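You operate a simulated robot arm through the tools that you are given. There is no shell and no other tool. Be economical: measure what you need, move in short steps, check, and stop when the job is done.

Carry out the task below with a simulated robot arm. There is one attempt and no reset: what you move stays moved.

TASK
Pack the eggs with the blue and the green stripe.
Fine: one egg a cell; the third egg stays where it is; the lid ends shut.
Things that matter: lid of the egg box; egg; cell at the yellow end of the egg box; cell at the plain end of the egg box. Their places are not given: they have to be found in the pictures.

It is judged by the outcome, as a careful person would: the job done as asked, and still so three seconds after it is handed in. It fails if anything else is knocked over, pushed out of place, dropped, spilled or broken.

THE ROBOT
A 7-joint arm with a two-finger parallel gripper, fixed in place. Base frame: the origin is at the foot of the arm, x ahead of it, y to its left, z up; the work surface is at about z = 920. Lengths are in mm, angles in rad, forces in N, time in s.
With the tool pointing down near the work surface it reaches from about 280 to 680 mm from the base axis. Its first joint turns from -1.152 to 1.152 rad. Payload 1.57 kg.
Tool frame: the origin (TCP) lies between the finger pads and is the grasp point; the fingertips stand 30 mm ahead of it; z points along the fingers, y is the line along which they close. The gripper opens to 110 mm. The fingers are 24 mm wide and 12 mm thick; the gripper's body (48 by 112 mm) begins 78 mm behind the TCP.
Orientation is that of the tool frame in the base frame, as [roll, pitch, yaw] about the fixed x, y, z axes, in that order (R = Rz(yaw) Ry(pitch) Rx(roll)). With the fingers straight down and closing along the base's y, the tool's x points along the base's -x, its y along +y and its z along -z.

THE INTERFACE
- The arm moves only by the tool jog_arm. Its argument "moves" is text: rows parted by semicolons, each of 7 numbers parted by spaces: the shift along the base's x, y, z in mm, then the turn, a rotation vector about the base's x, y, z in rad, then the finger opening in mm, from 0 to 110. In form: tx ty tz ax ay az hand; .... A call has 1 to 20 rows; each row is the pose to reach, as a shift and turn from the pose commanded when the call began. A row lasts 0.2 s, in which the tool goes at most 50 mm and 0.15 rad; a call with a longer step from one row to the next is refused whole, and so is a gripper value outside its range. A pose out of reach is approached as far as the arm can. The call stops where the force on the tool passes 70 N (or 10 N more than at its start, if that is more) or the arm is blocked; 0.2 s more then pass. The fingers move at their own pace (about 108 mm/s each) and stop on an object; they squeeze with about 33 N. The grip force told is the motor's: it shows also when the fingers shut on nothing. Time passes only in rows, and 0.2 s behind the last, so rows that repeat a pose let the fingers close. It gives the time, the measured TCP pose, the force on the tool (base axes), the opening and the grip force at its end, in the units of the frame above (readings bear some noise), and new pictures: "pictures" is both (left out), scene, wrist or none.
- Cameras (640 x 400 px; columns grow to the right, rows downward): "scene" is fixed at [178.8, -405.9, 1404.1]; the picture's right is [0.62, -0.78, 0.00], its down [-0.44, -0.35, -0.82] and it looks along [0.64, 0.51, -0.57] (base axes); focal length 307 px, centre (320, 200). "wrist" rides on the gripper at [-36, 0, -80] in the tool frame; the picture's right is [0.00, -1.00, 0.00], its down [0.97, 0.00, -0.24] and it looks along [0.24, 0.00, 0.97] (tool axes); focal length 218 px, centre (320, 200).
- locate(camera, pixels): for up to 12 pixels [column, row] of the newest picture of that camera ("zoom" is the newest enlarged one), the place [x, y, z] in the base frame of the surface seen there, good to about 2 mm. No time passes.
- inspect(camera, box): a new picture of the part [left, top, right, bottom] of that camera's present view, enlarged. No time passes.
- close_job(): hands the job in; it is judged then, once.

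Work in short steps. Measure before you move; look again where a grasp or a placing could have gone wrong, and mend it. You have 80 turns and 120 pictures in all, the two below and enlarged ones among them. Open the gripper and draw the arm clear of the work before you hand the job in, unless the task says otherwise; then end with one line.

The tools are called after "Call:" by a JSON object that holds its "op" and its "data". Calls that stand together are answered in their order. jog_arm: Moves the arm, as the interface text tells. Its arguments: {"type":"object","properties":{"moves":{"type":"string"},"pictures":{"type":"string","enum":["both","scene","wrist","none"]}},"required":["moves"]} The other tools are called the same way: locate (camera, pixels) gives the place of the surface under pixels of a picture; inspect (camera, box) takes an enlarged picture of a part of a camera's view; close_job () hands the job in.

At the start:

```text
clock: 0.0
ee_pos: [446.1, -56.3, 1238.7]
tool_rot: [3.141, -0.001, 3.141]
force: [-0.9, 0.0, 0.8]
finger_gap: 110.1
gripper_force: 0.1
```

scene: 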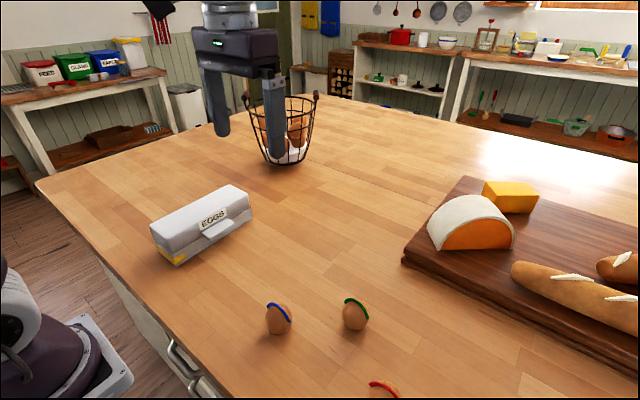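
wrist: 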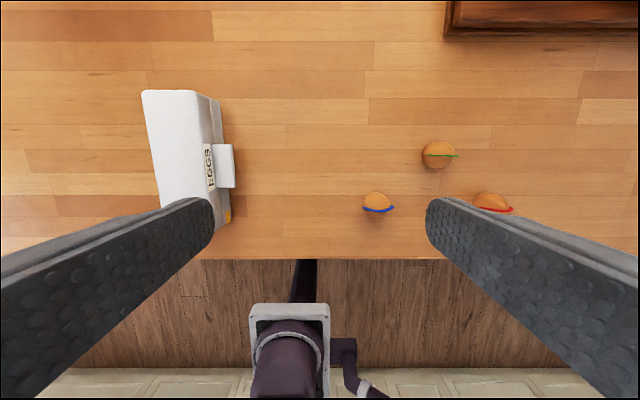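

The egg box is at scene (200,225), shut, with a tab facing the eggs. The blue egg is at (278,318), green at (355,313) and red at (383,390). I'll enlarge these and measure them.

Call:
{"op": "inspect", "data": {"camera": "scene", "box": [130, 165, 290, 275]}}

Call:
{"op": "inspect", "data": {"camera": "wrist", "box": [120, 70, 280, 250]}}

Call:
{"op": "locate", "data": {"camera": "scene", "pixels": [[150, 226], [177, 264], [252, 214], [229, 186], [207, 237], [237, 221], [205, 226], [278, 305], [280, 320], [355, 300], [355, 318], [160, 250]]}}

Call:
{"op": "locate", "data": {"camera": "wrist", "pixels": [[143, 92], [197, 92], [210, 100], [215, 145], [233, 145], [233, 187], [228, 220], [160, 203], [377, 200], [438, 153], [490, 202], [222, 165]]}}

```text
3.64 times, centred on (210, 220) of scene
```

zoom: 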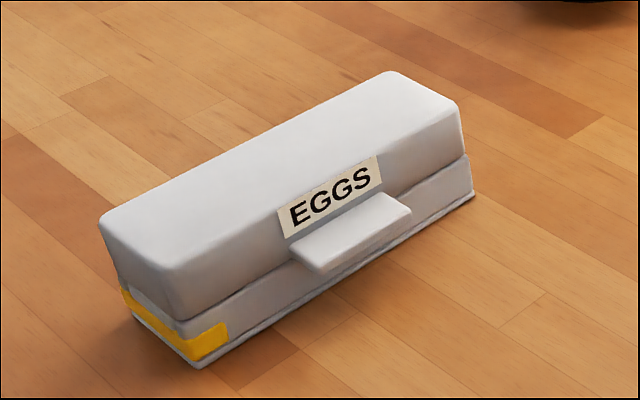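

```text
2.22 times, centred on (200, 160) of wrist
```

zoom: 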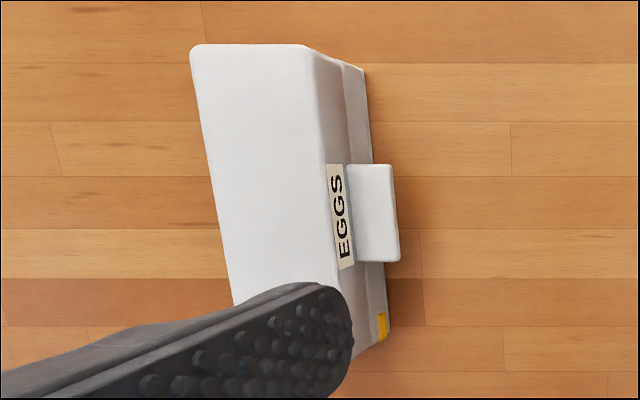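

```text
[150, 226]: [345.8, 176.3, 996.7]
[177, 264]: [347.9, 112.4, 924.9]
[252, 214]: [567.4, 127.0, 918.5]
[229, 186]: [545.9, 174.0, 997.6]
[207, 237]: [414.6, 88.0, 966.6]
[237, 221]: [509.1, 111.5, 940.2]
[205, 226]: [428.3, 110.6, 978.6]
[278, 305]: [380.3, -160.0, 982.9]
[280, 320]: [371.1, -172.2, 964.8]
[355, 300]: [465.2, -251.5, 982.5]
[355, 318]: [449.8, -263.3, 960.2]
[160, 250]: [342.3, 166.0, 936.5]
```

```text
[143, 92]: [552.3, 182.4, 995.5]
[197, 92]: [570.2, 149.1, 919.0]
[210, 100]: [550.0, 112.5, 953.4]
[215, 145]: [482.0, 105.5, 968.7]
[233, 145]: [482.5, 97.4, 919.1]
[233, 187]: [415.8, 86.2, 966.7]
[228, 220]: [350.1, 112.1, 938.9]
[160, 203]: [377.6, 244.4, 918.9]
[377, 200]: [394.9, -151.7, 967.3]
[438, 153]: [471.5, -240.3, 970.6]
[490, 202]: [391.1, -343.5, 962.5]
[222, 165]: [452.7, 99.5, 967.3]
```

I'll move over the box front and turn the tool by -90° so the fingers close along the box's long axis, keeping the camera on the tab side. That also gives a better view.

Call:
{"op": "jog_arm", "data": {"moves": "0 10 0 0 0 -0.14 110; 0 20 0 0 0 -0.28 110; 0 30 0 0 0 -0.42 110; 0 40 0 0 0 -0.56 110; 0 50 0 0 0 -0.70 110; 0 60 0 0 0 -0.84 110; 0 70 0 0 0 -0.98 110; 0 80 0 0 0 -1.12 110; 0 90 0 0 0 -1.26 110; 0 100 0 0 0 -1.40 110; 0 110 0 0 0 -1.5 110; 0 120 0 0 0 -1.5708 110; 0 120 0 0 0 -1.5708 110"}}

```text
clock: 2.8
ee_pos: [446.5, 63.9, 1240.4]
tool_rot: [3.141, -0.001, 1.57]
force: [-0.3, 0.9, 0.4]
finger_gap: 109.8
gripper_force: 0.0
```

scene: 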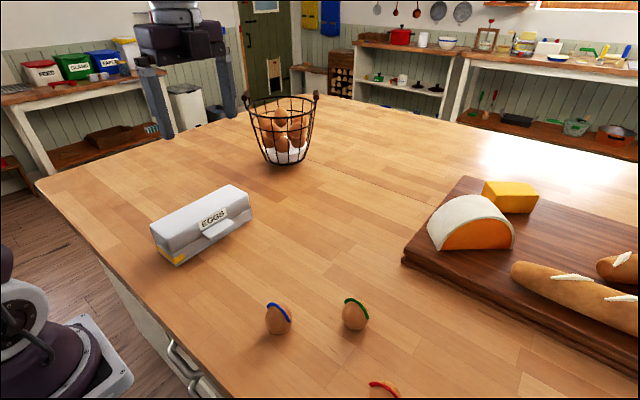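
wrist: 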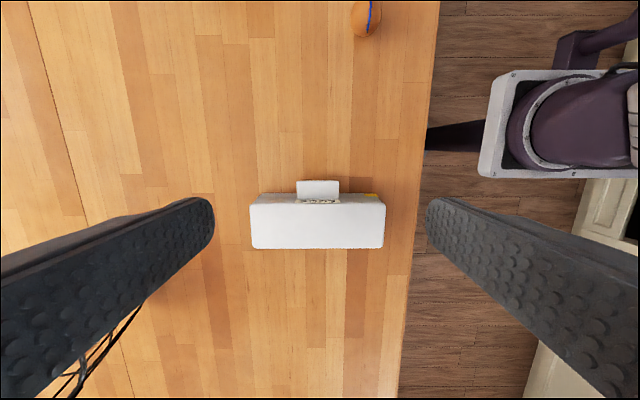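

The box lies at wrist (252–385, 193–248), with the tab at (297–339, 181–200). I'll measure its edges.

Call:
{"op": "locate", "data": {"camera": "wrist", "pixels": [[299, 183], [338, 183], [299, 195], [337, 195], [318, 189], [255, 207], [382, 207], [256, 245], [381, 245], [318, 206], [318, 225], [260, 196]]}}

Call:
{"op": "inspect", "data": {"camera": "wrist", "box": [240, 165, 400, 265]}}

```text
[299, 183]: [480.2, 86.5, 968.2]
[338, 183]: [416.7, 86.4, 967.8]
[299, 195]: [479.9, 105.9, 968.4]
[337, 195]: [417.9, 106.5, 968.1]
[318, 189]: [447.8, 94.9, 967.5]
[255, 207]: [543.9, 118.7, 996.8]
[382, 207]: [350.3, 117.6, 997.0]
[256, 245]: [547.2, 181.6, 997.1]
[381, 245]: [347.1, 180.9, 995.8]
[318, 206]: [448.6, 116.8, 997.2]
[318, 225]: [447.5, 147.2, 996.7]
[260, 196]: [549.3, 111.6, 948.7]
```

```text
4.00 times, centred on (320, 215) of wrist
```

zoom: 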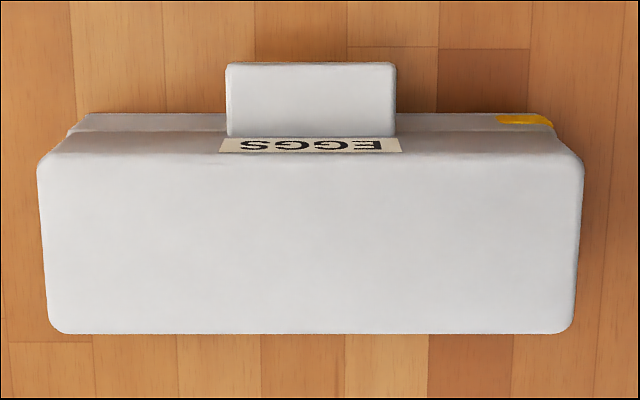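

Call:
{"op": "locate", "data": {"camera": "scene", "pixels": [[173, 252], [173, 254], [173, 256], [173, 259], [246, 206], [246, 209], [246, 212], [195, 243], [195, 247], [220, 229], [218, 231], [233, 219]]}}

Call:
{"op": "inspect", "data": {"camera": "scene", "box": [140, 200, 240, 270]}}

```text
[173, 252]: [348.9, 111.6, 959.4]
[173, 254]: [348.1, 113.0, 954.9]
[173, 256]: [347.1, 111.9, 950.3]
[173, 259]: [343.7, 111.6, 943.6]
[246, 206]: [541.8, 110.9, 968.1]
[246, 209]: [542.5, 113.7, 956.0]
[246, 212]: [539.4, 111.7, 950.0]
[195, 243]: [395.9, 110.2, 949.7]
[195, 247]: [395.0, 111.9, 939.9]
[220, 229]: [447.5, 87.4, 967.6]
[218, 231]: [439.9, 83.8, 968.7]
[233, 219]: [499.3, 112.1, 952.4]
```

```text
5.71 times, centred on (190, 235) of scene
```

zoom: 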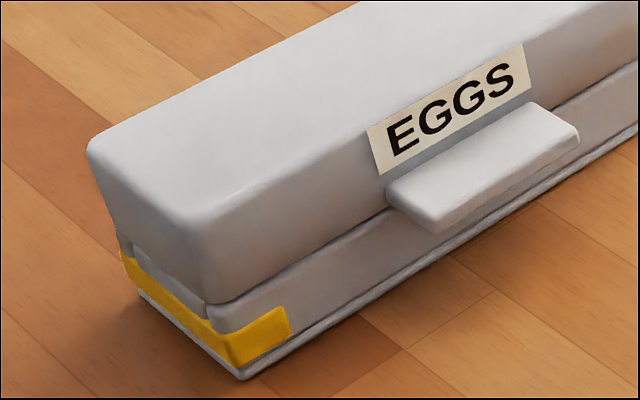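

The tab spans x 416–482 and y 84–107, with its top at z 968. The seam is near z 954 and the hinge should be near y 189. I'll lower over the tab to a shallow grip.

Call:
{"op": "jog_arm", "data": {"moves": "2 24 -50 0 0 0 110; 2 24 -100 0 0 0 110; 2 24 -150 0 0 0 110; 2 24 -200 0 0 0 110; 2 24 -240 0 0 0 110; 2 24 -259 0 0 0 110; 2 24 -259 0 0 0 110"}}

```text
refused: row 1 steps farther than a row can; nothing moved
```

Call:
{"op": "jog_arm", "data": {"moves": "2 24 -40 0 0 0 110; 2 24 -88 0 0 0 110; 2 24 -136 0 0 0 110; 2 24 -184 0 0 0 110; 2 24 -230 0 0 0 110; 2 24 -258 0 0 0 110; 2 24 -258 0 0 0 110"}}

```text
clock: 4.4
ee_pos: [446.7, 85.1, 982.2]
tool_rot: [3.141, 0.0, 1.569]
force: [-0.1, -0.6, 0.0]
finger_gap: 110.2
gripper_force: 0.0
```

scene: 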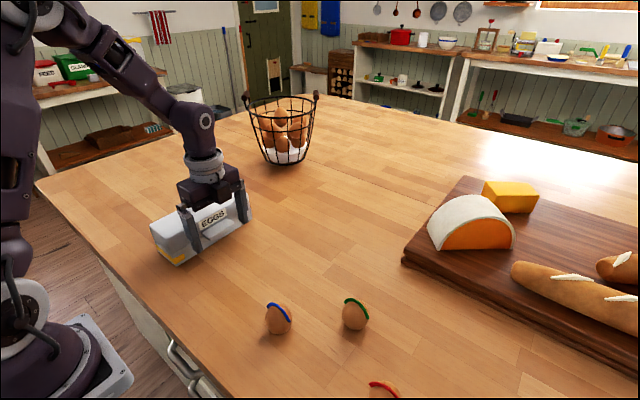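
wrist: 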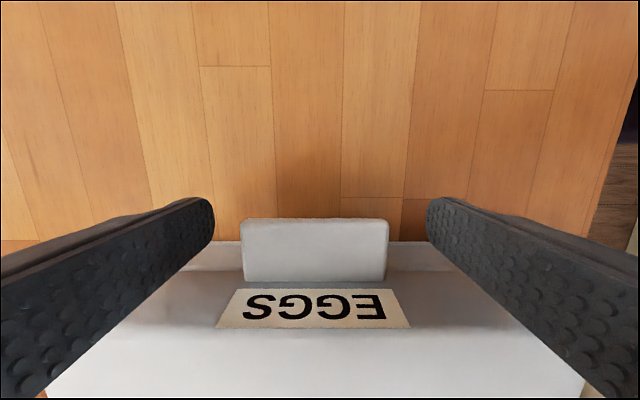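

The tab sits between the fingers but a little toward the box. I'll shift +4 in y and +2 in x, then close on the tab ends.

Call:
{"op": "jog_arm", "data": {"moves": "2 4 0 0 0 0 110; 2 4 0 0 0 0 80; 2 4 0 0 0 0 60; 2 4 0 0 0 0 60; 2 4 0 0 0 0 60"}}

```text
clock: 5.6
ee_pos: [449.1, 88.2, 982.4]
tool_rot: [-3.14, -0.001, 1.57]
force: [0.9, -0.5, -0.8]
finger_gap: 69.4
gripper_force: 33.2
```

scene: 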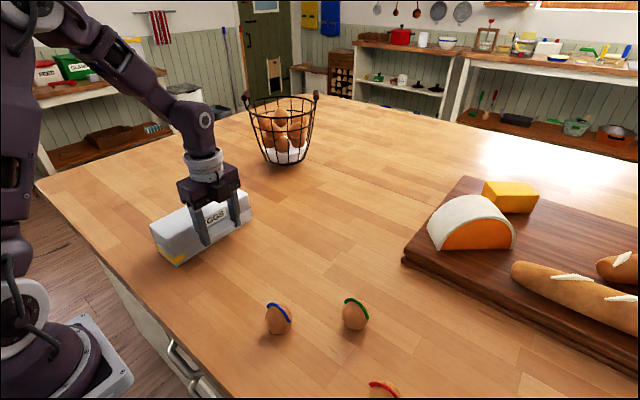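
wrist: 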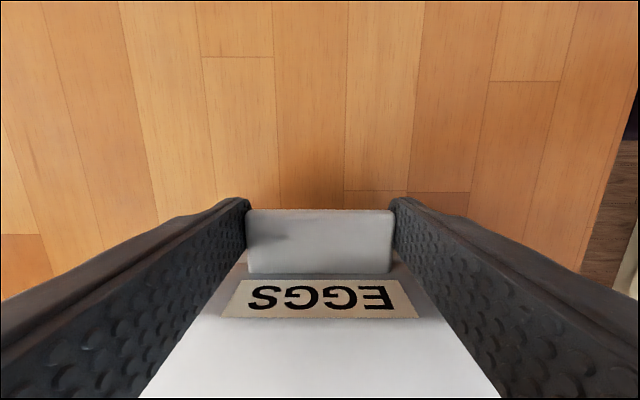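

The grip holds at a 69.4 mm gap. I'll lift along an arc about the hinge, first to about 20°, then check.

Call:
{"op": "jog_arm", "data": {"moves": "0 1 8 0 0 0 60; 0 3.1 16.9 0 0 0 60; 0 6 25 0 0 0 60; 0 9 33 0 0 0 60; 0 9 33 0 0 0 60"}}

```text
clock: 6.8
ee_pos: [450.6, 100.1, 1014.1]
tool_rot: [-3.141, -0.001, 1.571]
force: [-0.2, 0.2, -1.1]
finger_gap: 69.4
gripper_force: 33.0
```

scene: 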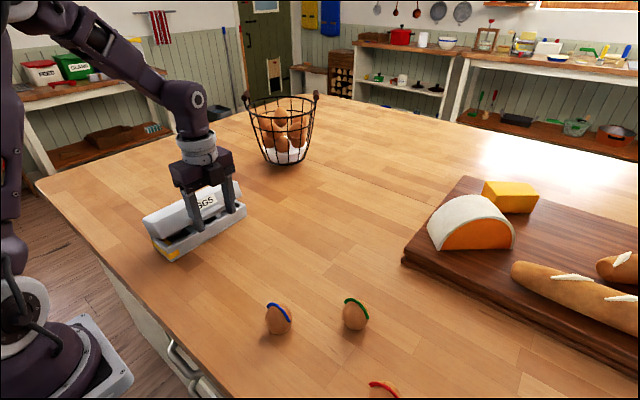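
wrist: 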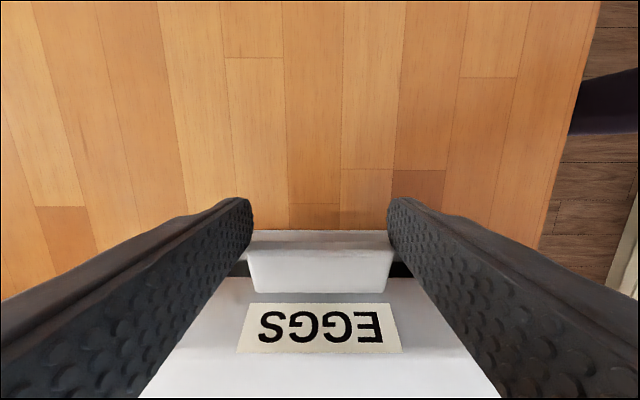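

The lid opens smoothly with low forces. I'll continue to about 70°.

Call:
{"op": "jog_arm", "data": {"moves": "0 8.6 14.8 0 0 0 60; 0 19.7 27.9 0 0 0 60; 0 32.9 38.9 0 0 0 60; 0 47.8 47.4 0 0 0 60; 0 63.9 53.2 0 0 0 60; 0 63.9 53.2 0 0 0 60"}}

```text
clock: 8.2
ee_pos: [449.5, 164.9, 1067.1]
tool_rot: [3.141, 0.0, 1.571]
force: [-0.6, 0.2, -1.8]
finger_gap: 69.6
gripper_force: 32.9
```

scene: 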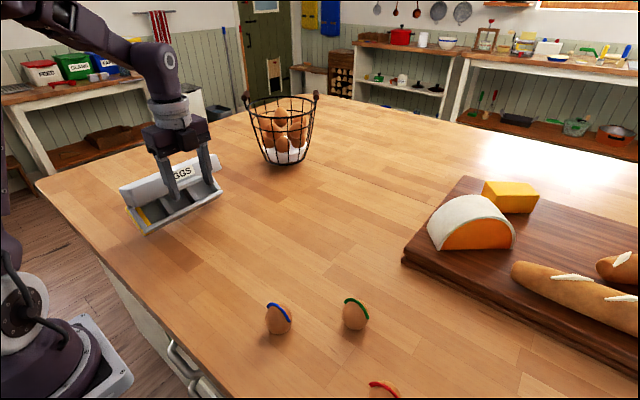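
wrist: 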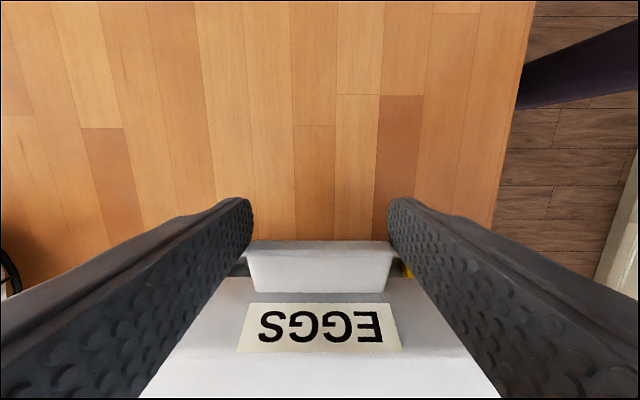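

The box itself may have moved with the lid, so I'll look closer.

Call:
{"op": "inspect", "data": {"camera": "scene", "box": [100, 130, 250, 250]}}

Call:
{"op": "locate", "data": {"camera": "scene", "pixels": [[146, 233], [222, 194], [130, 207], [140, 215], [180, 205], [125, 187], [175, 170]]}}

```text
3.33 times, centred on (175, 190) of scene
```

zoom: 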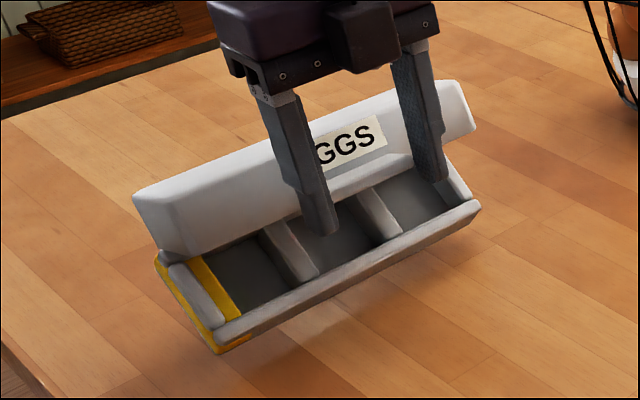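

```text
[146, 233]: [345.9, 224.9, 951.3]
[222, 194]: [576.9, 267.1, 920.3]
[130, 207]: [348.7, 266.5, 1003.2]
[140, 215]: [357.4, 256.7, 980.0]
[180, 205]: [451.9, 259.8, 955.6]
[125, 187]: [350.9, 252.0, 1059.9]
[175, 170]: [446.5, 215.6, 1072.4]
```

The tab doesn't swivel in the pads: the lid stayed with the tool and the box was lifted. I'll retrace the path slowly to set the box back down.

Call:
{"op": "jog_arm", "data": {"moves": "0 -8 -2.5 0 0 0 60; 0 -16.1 -5.8 0 0 0 60; 0 -24 -9.5 0 0 0 60; 0 -31 -14.3 0 0 0 60; 0 -38 -19.5 0 0 0 60; 0 -44.2 -25.3 0 0 0 60; 0 -50 -31.5 0 0 0 60; 0 -55.3 -38.4 0 0 0 60; 0 -60 -46 0 0 0 60; 0 -63.9 -53.2 0 0 0 60; 0 -63.9 -53.2 0 0 0 60"}}

Call:
{"op": "inspect", "data": {"camera": "scene", "box": [110, 160, 270, 280]}}

```text
clock: 10.6
ee_pos: [448.5, 99.6, 1014.0]
tool_rot: [-3.141, -0.001, 1.57]
force: [3.5, -0.1, 7.5]
finger_gap: 69.1
gripper_force: 32.5
```

scene: 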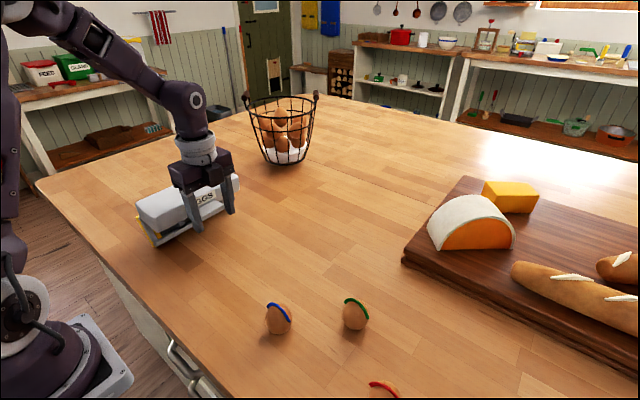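
wrist: 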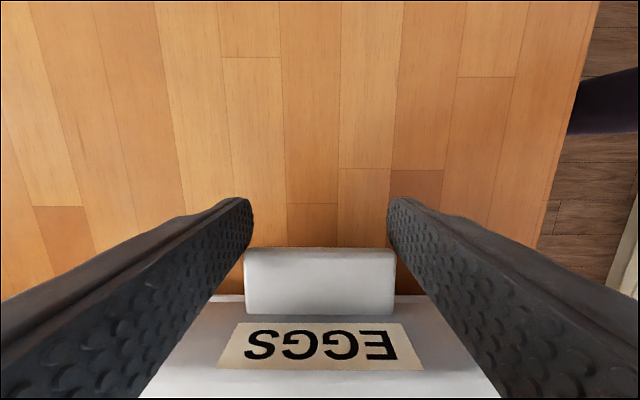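

```text
3.33 times, centred on (190, 220) of scene
```

zoom: 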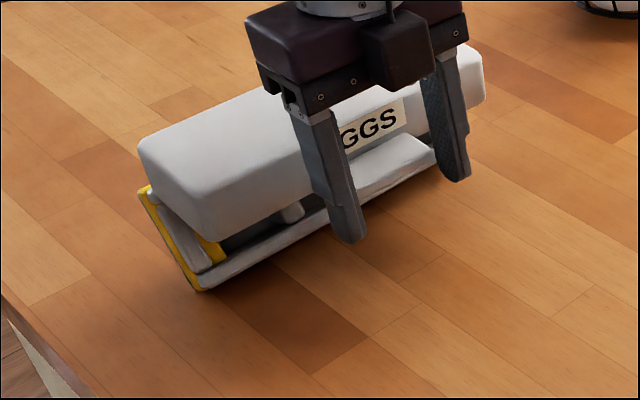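

Call:
{"op": "locate", "data": {"camera": "zoom", "pixels": [[200, 288], [142, 190], [150, 205], [210, 235], [145, 145], [255, 255], [470, 45], [300, 235], [225, 272], [178, 262]]}}

Call:
{"op": "inspect", "data": {"camera": "scene", "box": [120, 200, 180, 260]}}

```text
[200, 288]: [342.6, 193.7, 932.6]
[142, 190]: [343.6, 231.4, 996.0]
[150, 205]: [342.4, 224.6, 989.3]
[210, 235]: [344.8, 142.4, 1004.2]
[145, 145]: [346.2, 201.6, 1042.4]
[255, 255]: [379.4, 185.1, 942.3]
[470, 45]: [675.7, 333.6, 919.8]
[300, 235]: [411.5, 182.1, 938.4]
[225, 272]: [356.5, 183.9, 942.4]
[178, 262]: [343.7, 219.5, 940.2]
```

```text
6.67 times, centred on (150, 230) of scene
```

zoom: 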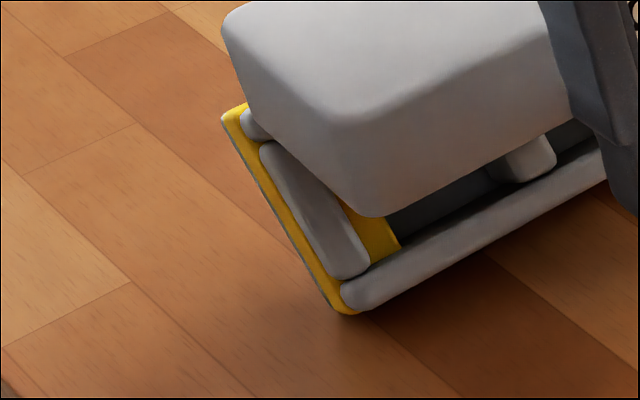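

Call:
{"op": "locate", "data": {"camera": "wrist", "pixels": [[320, 255], [320, 280], [320, 305], [320, 318], [230, 330], [400, 330], [320, 375], [320, 395], [265, 255], [375, 255], [320, 312]]}}

Call:
{"op": "locate", "data": {"camera": "scene", "pixels": [[137, 205], [150, 228], [200, 228], [232, 212], [238, 180], [205, 208], [215, 205], [180, 232]]}}

```text
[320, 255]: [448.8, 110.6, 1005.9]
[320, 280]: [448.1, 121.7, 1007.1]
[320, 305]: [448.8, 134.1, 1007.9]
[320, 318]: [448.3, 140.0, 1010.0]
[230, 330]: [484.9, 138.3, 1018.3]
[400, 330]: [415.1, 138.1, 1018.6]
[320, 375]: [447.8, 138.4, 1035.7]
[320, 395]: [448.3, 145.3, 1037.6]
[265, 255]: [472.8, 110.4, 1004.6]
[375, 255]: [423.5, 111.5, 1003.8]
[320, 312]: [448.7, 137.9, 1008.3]
```

```text
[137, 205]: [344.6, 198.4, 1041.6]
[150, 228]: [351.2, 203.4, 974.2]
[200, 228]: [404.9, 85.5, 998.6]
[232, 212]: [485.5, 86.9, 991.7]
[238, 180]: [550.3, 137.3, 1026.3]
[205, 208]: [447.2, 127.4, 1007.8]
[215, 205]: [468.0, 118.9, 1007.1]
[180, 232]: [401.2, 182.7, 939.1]
```

The box base is tipped onto its front edge with the hinge up near y 222, z 998, and the tab is only held by its outer edge. I'll move +y and down on an arc so the base rolls back flat, pausing halfway to check.

Call:
{"op": "jog_arm", "data": {"moves": "0 6 -2.5 0 0 0 60; 0 11.6 -6 0 0 0 60; 0 17 -9.5 0 0 0 60; 0 22.1 -13.8 0 0 0 60; 0 22.1 -13.8 0 0 0 60"}}

Call:
{"op": "inspect", "data": {"camera": "scene", "box": [90, 150, 250, 260]}}

```text
clock: 11.8
ee_pos: [450.1, 123.2, 999.3]
tool_rot: [-3.141, -0.001, 1.572]
force: [-3.4, 3.2, 7.0]
finger_gap: 69.2
gripper_force: 32.8
```

scene: 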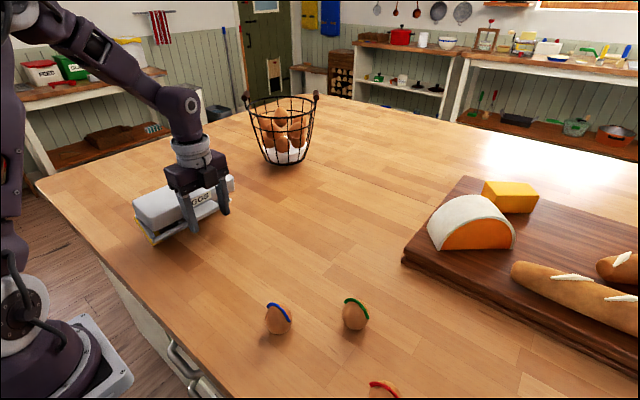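
wrist: 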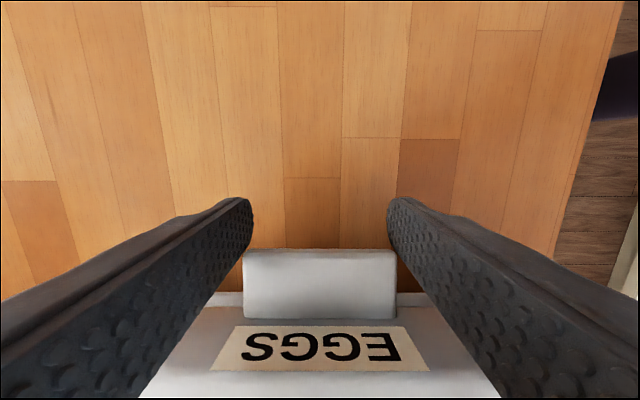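

```text
3.64 times, centred on (170, 205) of scene
```

zoom: 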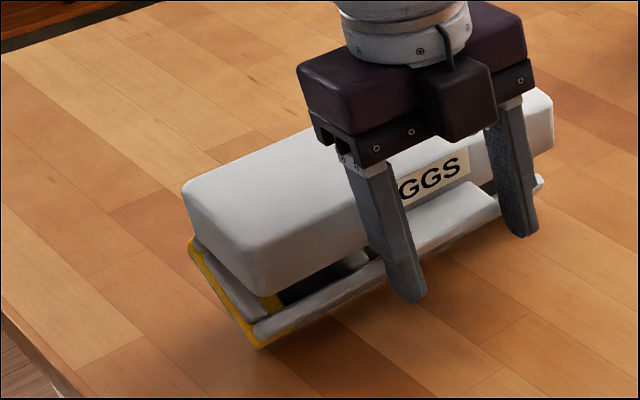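

It's working, since the base tilt is decreasing. I'll continue the second half.

Call:
{"op": "jog_arm", "data": {"moves": "0 5 -4.5 0 0 0 60; 0 9.1 -9.2 0 0 0 60; 0 13 -14.5 0 0 0 60; 0 16.6 -19.9 0 0 0 60; 0 19 -24 0 0 0 60; 0 19 -24 0 0 0 60"}}

Call:
{"op": "inspect", "data": {"camera": "scene", "box": [90, 150, 250, 260]}}

```text
clock: 13.2
ee_pos: [450.4, 141.1, 976.2]
tool_rot: [-3.141, 0.002, 1.571]
force: [-0.8, -0.1, -2.2]
finger_gap: 69.2
gripper_force: 33.0
```

scene: 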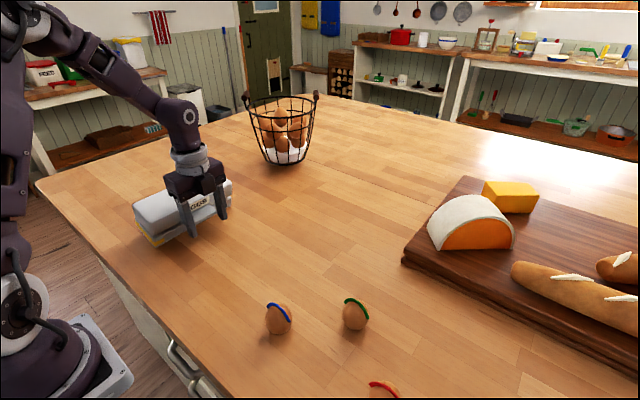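
wrist: 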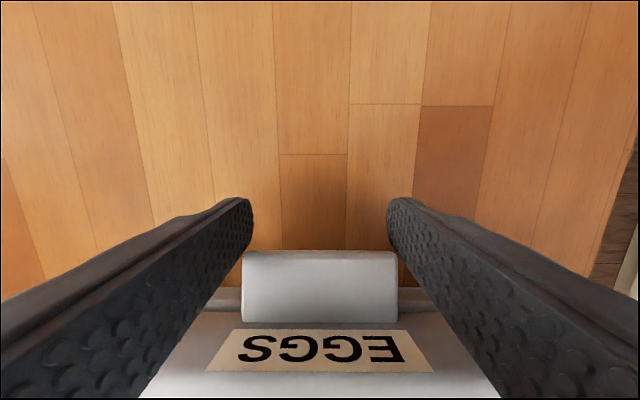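

```text
3.64 times, centred on (170, 205) of scene
```

zoom: 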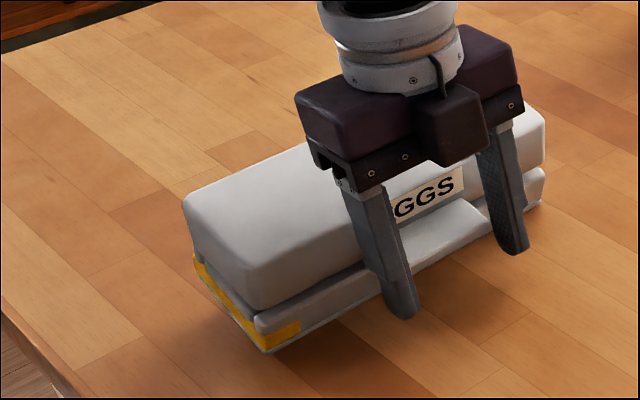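

Call:
{"op": "locate", "data": {"camera": "wrist", "pixels": [[320, 257], [320, 280], [320, 310], [280, 375], [360, 375], [320, 395], [228, 300]]}}

Call:
{"op": "locate", "data": {"camera": "zoom", "pixels": [[266, 350], [190, 200], [255, 285], [545, 200], [525, 110], [200, 280], [340, 300], [262, 318]]}}

```text
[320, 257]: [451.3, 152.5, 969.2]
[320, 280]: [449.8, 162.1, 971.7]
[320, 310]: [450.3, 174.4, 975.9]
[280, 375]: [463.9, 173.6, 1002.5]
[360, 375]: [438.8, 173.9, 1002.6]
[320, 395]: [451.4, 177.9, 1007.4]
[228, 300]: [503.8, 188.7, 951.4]
```

```text
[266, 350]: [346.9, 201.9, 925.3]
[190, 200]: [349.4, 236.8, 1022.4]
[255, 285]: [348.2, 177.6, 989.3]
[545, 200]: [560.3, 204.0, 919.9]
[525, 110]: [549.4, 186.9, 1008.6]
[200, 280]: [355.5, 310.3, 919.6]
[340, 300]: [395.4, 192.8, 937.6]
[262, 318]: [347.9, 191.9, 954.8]
```

The whole box is still tilted about 18° on its front edge. I'll roll the tool by -0.31 about x around that edge to lay it flat.

Call:
{"op": "jog_arm", "data": {"moves": "0 3 2.2 -0.05 0 0 60; 0 6 4.5 -0.105 0 0 60; 0 9 6.2 -0.157 0 0 60; 0 12.5 8 -0.209 0 0 60; 0 16 9.5 -0.262 0 0 60; 0 19.4 10.5 -0.314 0 0 60; 0 19.4 10.5 -0.314 0 0 60"}}

Call:
{"op": "inspect", "data": {"camera": "scene", "box": [90, 150, 250, 260]}}

```text
clock: 14.8
ee_pos: [450.2, 160.2, 984.8]
tool_rot: [-3.141, 0.313, 1.571]
force: [-0.2, 0.2, -1.4]
finger_gap: 69.2
gripper_force: 32.9
```

scene: 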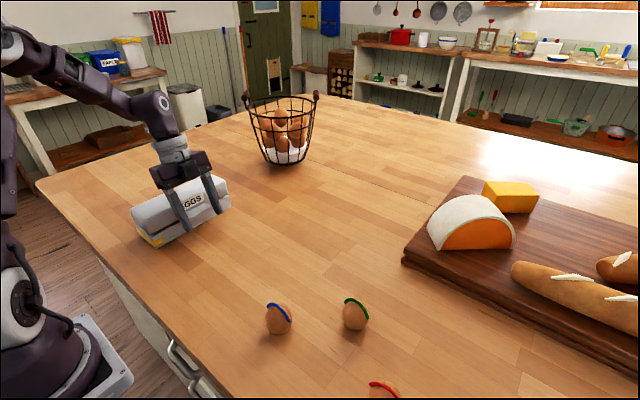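
wrist: 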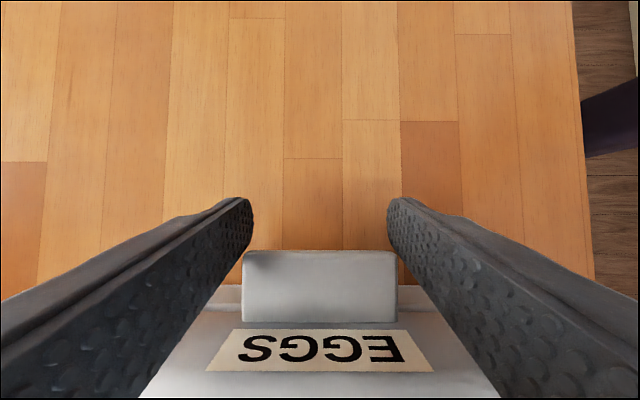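

```text
3.64 times, centred on (170, 205) of scene
```

zoom: 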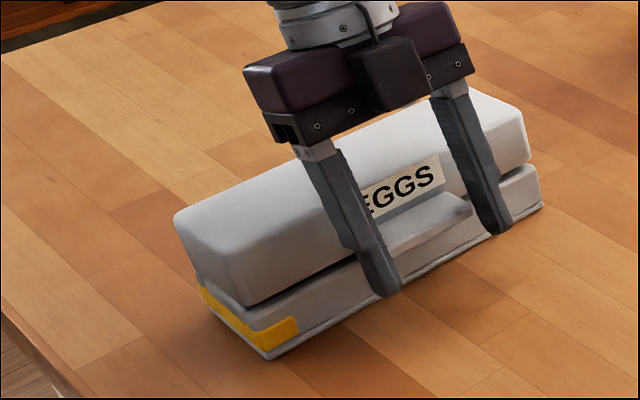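

The base looks flat with the lid slightly ajar. I'll check the heights.

Call:
{"op": "locate", "data": {"camera": "wrist", "pixels": [[320, 257], [320, 280], [320, 310], [320, 375], [320, 395]]}}

Call:
{"op": "locate", "data": {"camera": "zoom", "pixels": [[268, 357], [180, 222], [255, 290], [540, 205], [205, 290], [275, 320], [210, 315], [262, 312], [450, 120], [480, 95]]}}

```text
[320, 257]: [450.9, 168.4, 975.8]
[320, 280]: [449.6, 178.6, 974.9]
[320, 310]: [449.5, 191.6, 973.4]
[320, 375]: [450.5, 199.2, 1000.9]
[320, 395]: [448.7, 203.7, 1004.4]
```

```text
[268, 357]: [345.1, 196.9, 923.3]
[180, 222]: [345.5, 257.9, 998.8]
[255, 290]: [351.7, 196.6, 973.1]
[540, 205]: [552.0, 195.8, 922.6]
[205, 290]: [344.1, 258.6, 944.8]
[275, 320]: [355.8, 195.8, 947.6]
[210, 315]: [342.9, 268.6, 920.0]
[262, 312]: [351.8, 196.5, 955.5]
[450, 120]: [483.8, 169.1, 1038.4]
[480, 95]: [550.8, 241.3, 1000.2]
```

The base is flat on the table, with its front at y≈195. I'll lower 7 mm to shut the lid, release, and back away upward along the tool.

Call:
{"op": "jog_arm", "data": {"moves": "0 -0.5 -4 0.03 0 0 60; 0 -1 -7 0.05 0 0 60; 0 -1 -7 0.05 0 0 60; 0 -1 -7 0.05 0 0 90; 0 -1 -7 0.05 0 0 110; 0 -1 -7 0.05 0 0 110; 0 -5 30 0.1 0 0 110; 0 -20 60 0.2 0 0 110; 0 -40 100 0.314 0 0 110; 0 -60 140 0.314 0 0 110; 0 -80 180 0.314 0 0 110; 0 -80 180 0.314 0 0 110"}}

Call:
{"op": "inspect", "data": {"camera": "scene", "box": [90, 150, 250, 260]}}

```text
clock: 17.4
ee_pos: [448.3, 82.6, 1167.1]
tool_rot: [3.141, 0.0, 1.573]
force: [-1.0, 0.5, -0.4]
finger_gap: 110.1
gripper_force: 0.2
```

scene: 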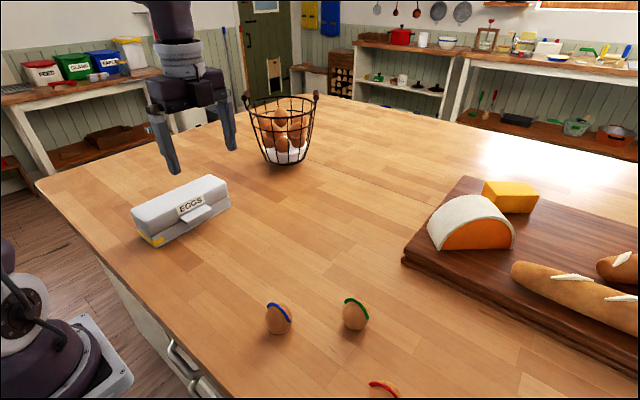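
wrist: 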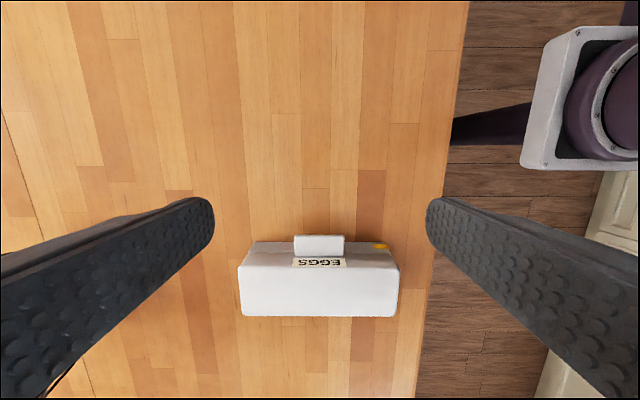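

```text
3.64 times, centred on (170, 205) of scene
```

zoom: 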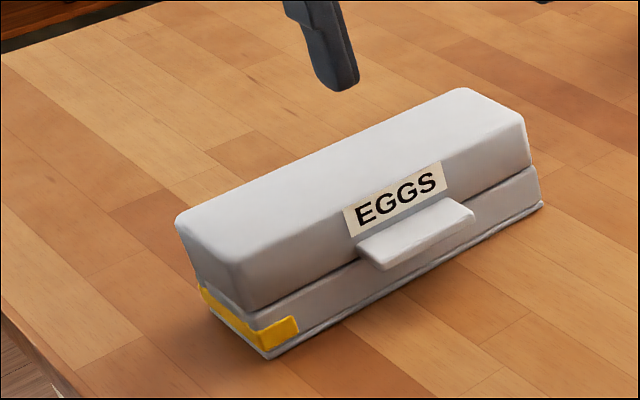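

The box is closed and upright, but about 85 mm from its original place. I'll measure it and push it back from behind with the open fingers.

Call:
{"op": "locate", "data": {"camera": "wrist", "pixels": [[243, 270], [395, 270], [244, 312], [394, 312], [296, 237], [342, 237], [320, 310], [250, 322], [390, 325], [250, 246]]}}

```text
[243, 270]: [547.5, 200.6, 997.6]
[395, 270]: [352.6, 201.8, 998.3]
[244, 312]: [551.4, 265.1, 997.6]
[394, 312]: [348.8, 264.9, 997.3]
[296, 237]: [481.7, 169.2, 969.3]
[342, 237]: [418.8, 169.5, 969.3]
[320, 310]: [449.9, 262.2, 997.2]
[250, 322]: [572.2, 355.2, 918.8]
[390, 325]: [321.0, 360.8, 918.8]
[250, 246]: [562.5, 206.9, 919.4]
```

Call:
{"op": "jog_arm", "data": {"moves": "2 45 0 0 0 0 110; 2 90 0 0 0 0 110; 2 135 0 0 0 0 110; 2 180 0 0 0 0 110; 2 221 0 0 0 0 110; 2 221 -45 0 0 0 110; 2 221 -90 0 0 0 110; 2 221 -135 0 0 0 110; 2 221 -175 0 0 0 110; 2 221 -200 0 0 0 110; 2 221 -200 0 0 0 110"}}

```text
clock: 19.8
ee_pos: [453.5, 302.3, 967.6]
tool_rot: [-3.142, 0.001, 1.572]
force: [-0.5, 0.5, 0.3]
finger_gap: 110.2
gripper_force: 0.0
```

scene: 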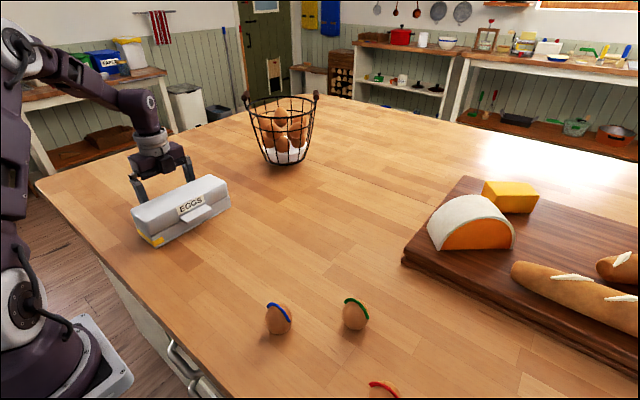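
wrist: 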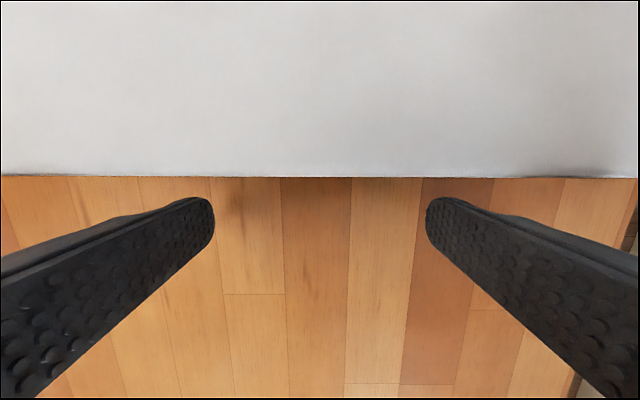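

Call:
{"op": "jog_arm", "data": {"moves": "-2 -6 -6 0 0 0 110; -2 -14 -6 0 0 0 110; -2 -22 -6 0 0 0 110; -2 -30 -6 0 0 0 110; -2 -38 -6 0 0 0 110; -2 -46 -6 0 0 0 110; -2 -54 -6 0 0 0 110; -2 -62 -6 0 0 0 110; -2 -70 -6 0 0 0 110; -2 -78 -6 0 0 0 110; -2 -86 -6 0 0 0 110; -2 -92 -6 0 0 0 110; -2 -97 -6 0 0 0 110; -2 -97 -6 0 0 0 110"}}

Call:
{"op": "locate", "data": {"camera": "scene", "pixels": [[150, 226], [177, 264], [252, 214], [229, 186], [207, 237], [205, 226]]}}

```text
clock: 22.8
ee_pos: [450.0, 205.1, 960.4]
tool_rot: [-3.141, 0.0, 1.57]
force: [0.2, 1.0, 0.7]
finger_gap: 110.2
gripper_force: 0.1
```

scene: 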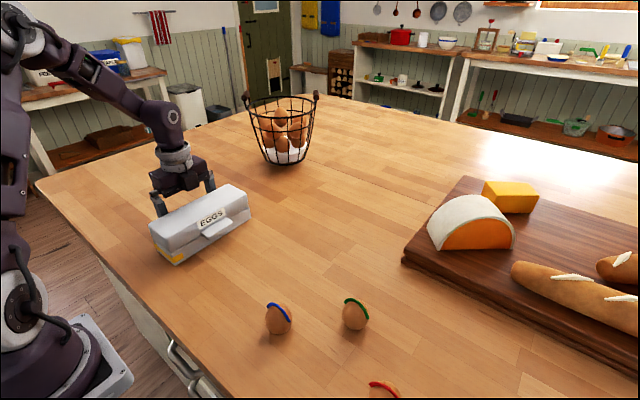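
wrist: 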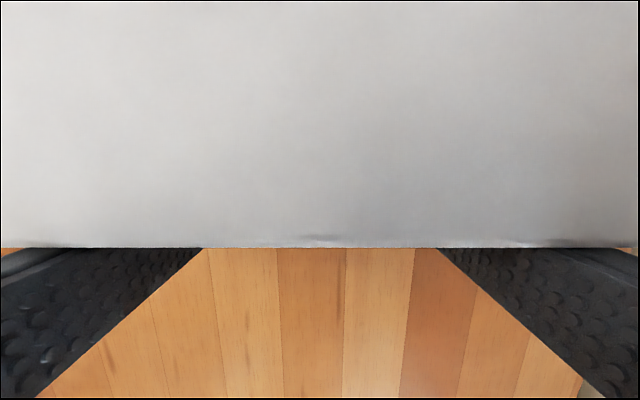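

```text
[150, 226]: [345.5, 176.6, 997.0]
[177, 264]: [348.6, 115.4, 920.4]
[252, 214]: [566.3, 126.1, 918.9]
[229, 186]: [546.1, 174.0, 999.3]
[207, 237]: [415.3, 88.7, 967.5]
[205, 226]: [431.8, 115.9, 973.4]
```

The box is exactly back where it was. Next I'll approach the tab with the tool tilted +50° (body on the tab side), so it can turn with the lid through the whole opening.

Call:
{"op": "jog_arm", "data": {"moves": "0 0 45 0 0 0 110; 0 0 90 0 0 0 110; 0 0 135 0 0 0 110; 0 0 165 0 0 0 110; -1 -35 165 0.145 0 0 110; -1 -70 165 0.29 0 0 110; -1 -105 165 0.435 0 0 110; -1 -140 165 0.58 0 0 110; -1 -175 165 0.725 0 0 110; -1 -207 165 0.87 0 0 110; -1 -207 120 0.87 0 0 110; -1 -207 81 0.87 0 0 110; -1 -207 81 0.87 0 0 110"}}

```text
clock: 25.6
ee_pos: [448.5, -6.3, 1040.1]
tool_rot: [-3.141, -0.869, 1.571]
force: [-0.1, 0.5, -0.6]
finger_gap: 110.0
gripper_force: 0.0
```

scene: 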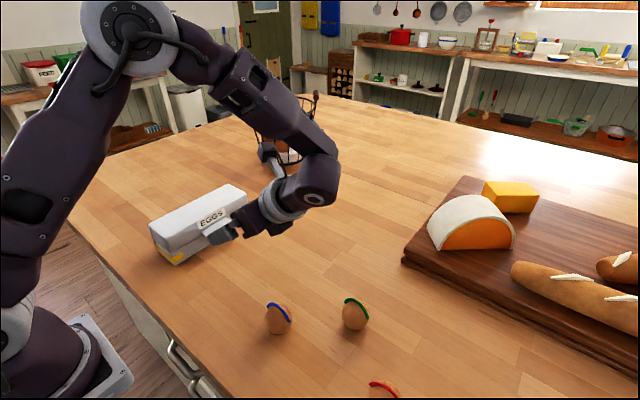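
wrist: 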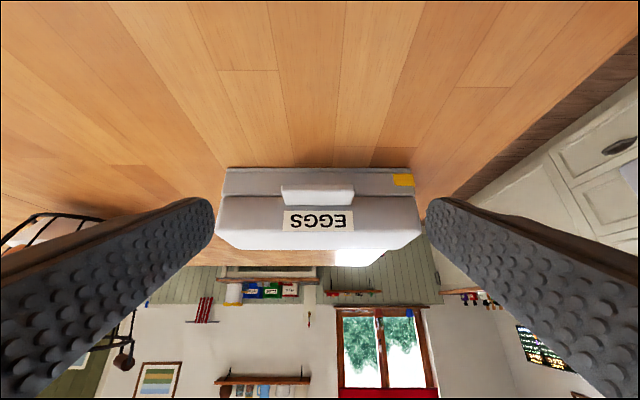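

Call:
{"op": "jog_arm", "data": {"moves": "1 26 -21 0 0 0 110; 1 52 -42 0 0 0 110; 1 66 -53 0 0 0 110; 1 79 -63 0 0 0 110; 1 79 -63 0 0 0 110"}}

Call:
{"op": "locate", "data": {"camera": "wrist", "pixels": [[270, 195], [370, 195], [320, 200], [320, 185], [320, 225]]}}

```text
clock: 26.8
ee_pos: [448.5, 77.8, 977.9]
tool_rot: [-3.141, -0.871, 1.571]
force: [0.1, 0.8, 0.6]
finger_gap: 109.8
gripper_force: 0.0
```

scene: 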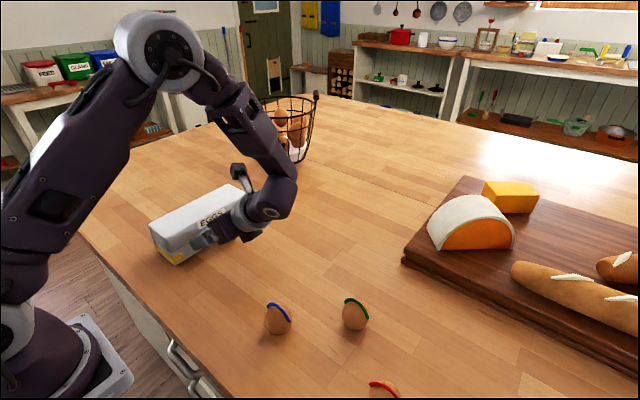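
wrist: 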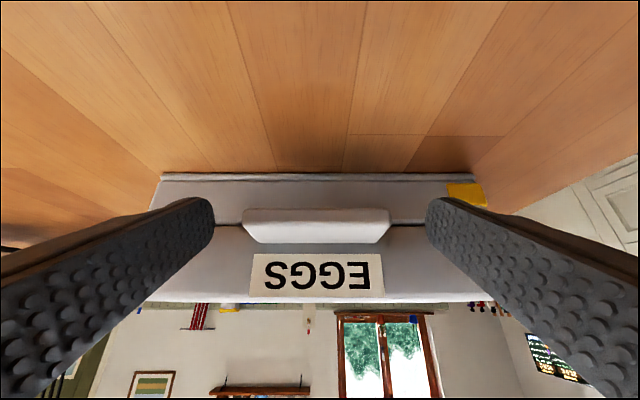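

```text
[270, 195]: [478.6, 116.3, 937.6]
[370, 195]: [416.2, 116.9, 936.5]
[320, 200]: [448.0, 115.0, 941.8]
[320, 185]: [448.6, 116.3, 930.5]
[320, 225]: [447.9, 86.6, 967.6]
```

Call:
{"op": "jog_arm", "data": {"moves": "0.5 -2.5 0 0 0 0 110; 0.5 -2.5 0 0 0 0 80; 0.5 -2.5 0 0 0 0 60; 0.5 -2.5 0 0 0 0 60; 0.5 -2.5 0 0 0 0 60", "pictures": "wrist"}}

```text
clock: 28.0
ee_pos: [449.1, 74.7, 978.0]
tool_rot: [3.14, -0.873, 1.571]
force: [-0.1, -0.1, -0.6]
finger_gap: 69.3
gripper_force: 33.4
```

wrist: 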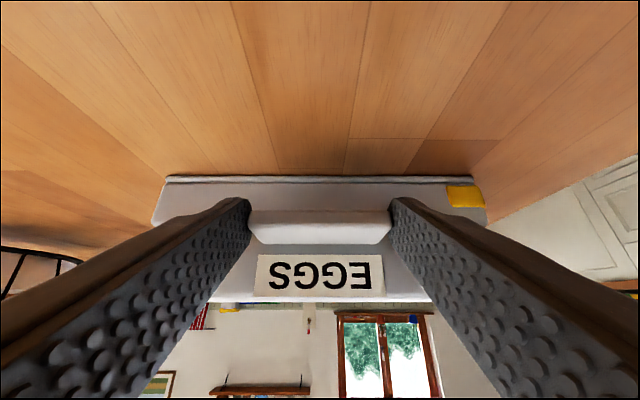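

Grip is good. I'll rotate the lid and tool together about the hinge (y 190, z 955), first to 28°, and check.

Call:
{"op": "jog_arm", "data": {"moves": "0 3.7 13.9 -0.1222 0 0 60; 0 9 27.2 -0.2443 0 0 60; 0 15.9 39.8 -0.3665 0 0 60; 0 24.3 51.4 -0.4887 0 0 60; 0 24.3 51.4 -0.4887 0 0 60", "pictures": "both"}}

Call:
{"op": "inspect", "data": {"camera": "scene", "box": [120, 150, 280, 270]}}

```text
clock: 29.2
ee_pos: [450.1, 98.9, 1029.9]
tool_rot: [3.14, -0.38, 1.572]
force: [0.2, -2.7, 7.2]
finger_gap: 69.0
gripper_force: 33.1
```

scene: 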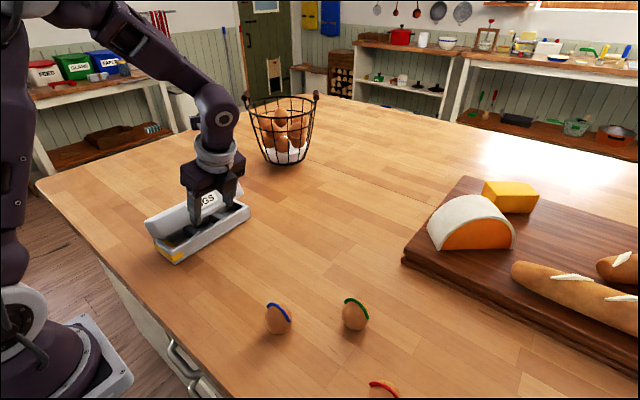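
wrist: 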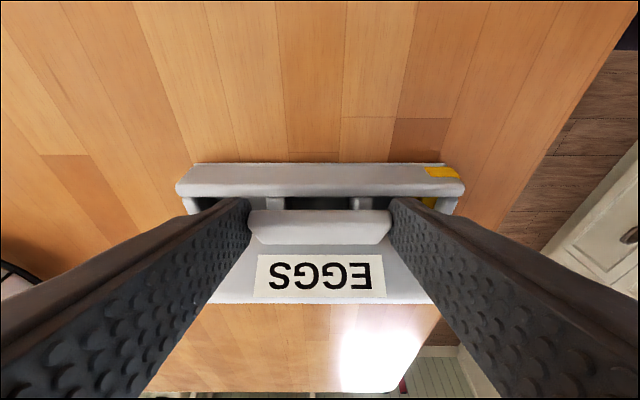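

```text
3.33 times, centred on (200, 210) of scene
```

zoom: 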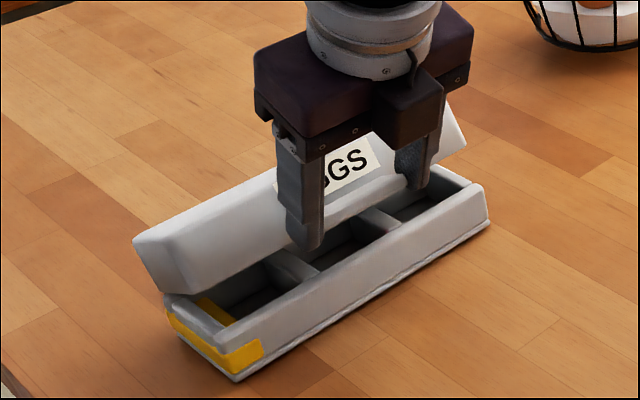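

The base stays flat, the lid turns and three cells are visible. I'll continue to 70°.

Call:
{"op": "jog_arm", "data": {"moves": "0 9.7 11 -0.1222 0 0 60; 0 20.7 20.5 -0.2443 0 0 60; 0 32.8 28.7 -0.3665 0 0 60; 0 45.6 35.1 -0.4887 0 0 60; 0 59.2 39.7 -0.6109 0 0 60; 0 73.2 42.8 -0.733 0 0 60; 0 73.2 42.8 -0.733 0 0 60"}}

Call:
{"op": "inspect", "data": {"camera": "scene", "box": [120, 150, 280, 270]}}

```text
clock: 30.8
ee_pos: [450.2, 172.5, 1073.2]
tool_rot: [-3.141, 0.355, 1.572]
force: [-4.8, -2.8, 21.8]
finger_gap: 69.5
gripper_force: 33.3
```

scene: 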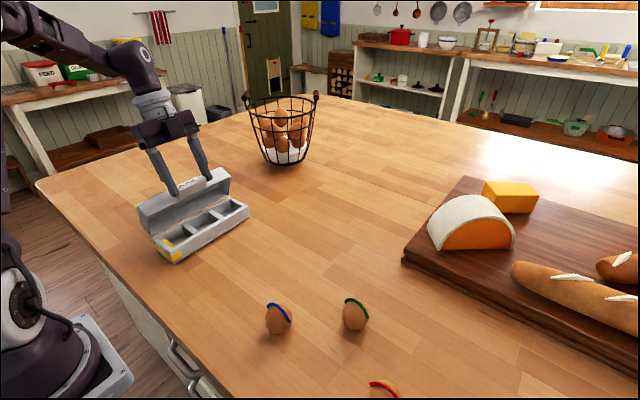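
wrist: 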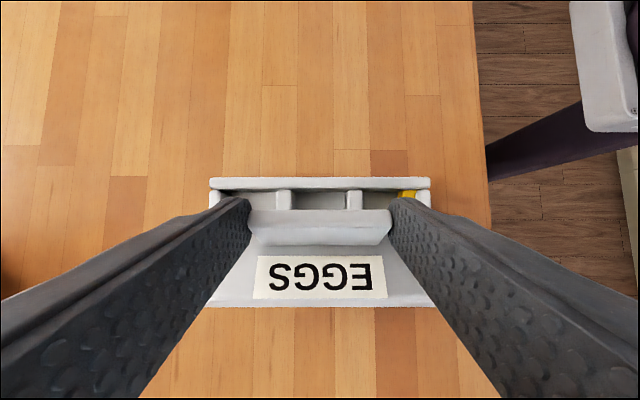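

```text
3.33 times, centred on (200, 210) of scene
```

zoom: 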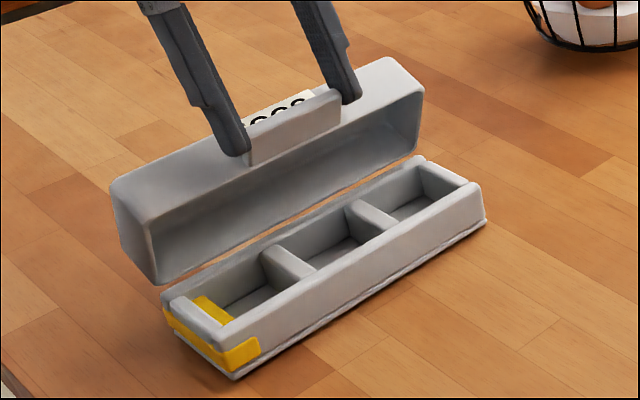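

The lid is at about 70°. The tool is pushed up at 21 N, so I'll go slightly higher and continue to 105°.

Call:
{"op": "jog_arm", "data": {"moves": "0 0 2.5 0 0 0 60; 0 14.3 4.5 -0.1222 0 0 60; 0 28.7 4.5 -0.2443 0 0 60; 0 42.8 2.5 -0.3665 0 0 60; 0 56.6 -1.2 -0.4887 0 0 60; 0 69.8 -6.8 -0.6109 0 0 60; 0 69.8 -6.8 -0.6109 0 0 60"}}

Call:
{"op": "inspect", "data": {"camera": "scene", "box": [120, 130, 280, 270]}}

```text
clock: 32.4
ee_pos: [450.5, 240.8, 1067.8]
tool_rot: [3.137, 0.966, 1.571]
force: [0.8, 5.8, 14.3]
finger_gap: 69.7
gripper_force: 33.4
```

scene: 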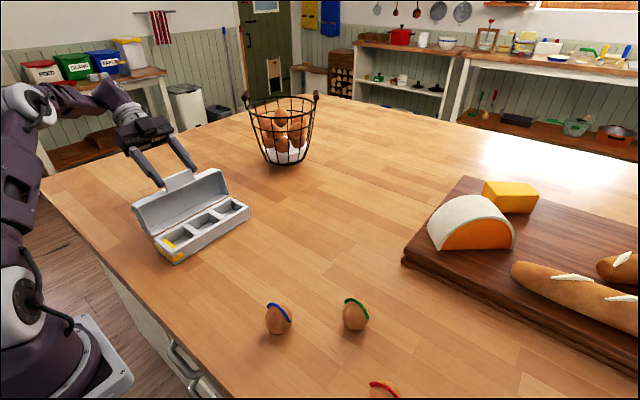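
wrist: 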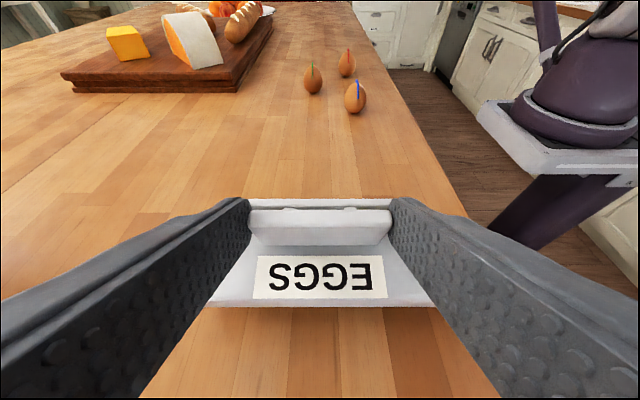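

```text
2.86 times, centred on (200, 200) of scene
```

zoom: 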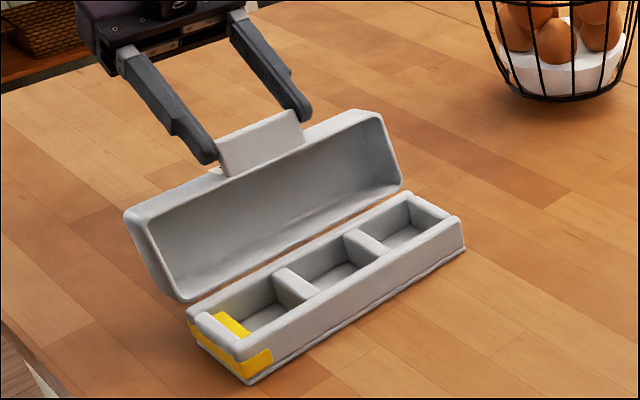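

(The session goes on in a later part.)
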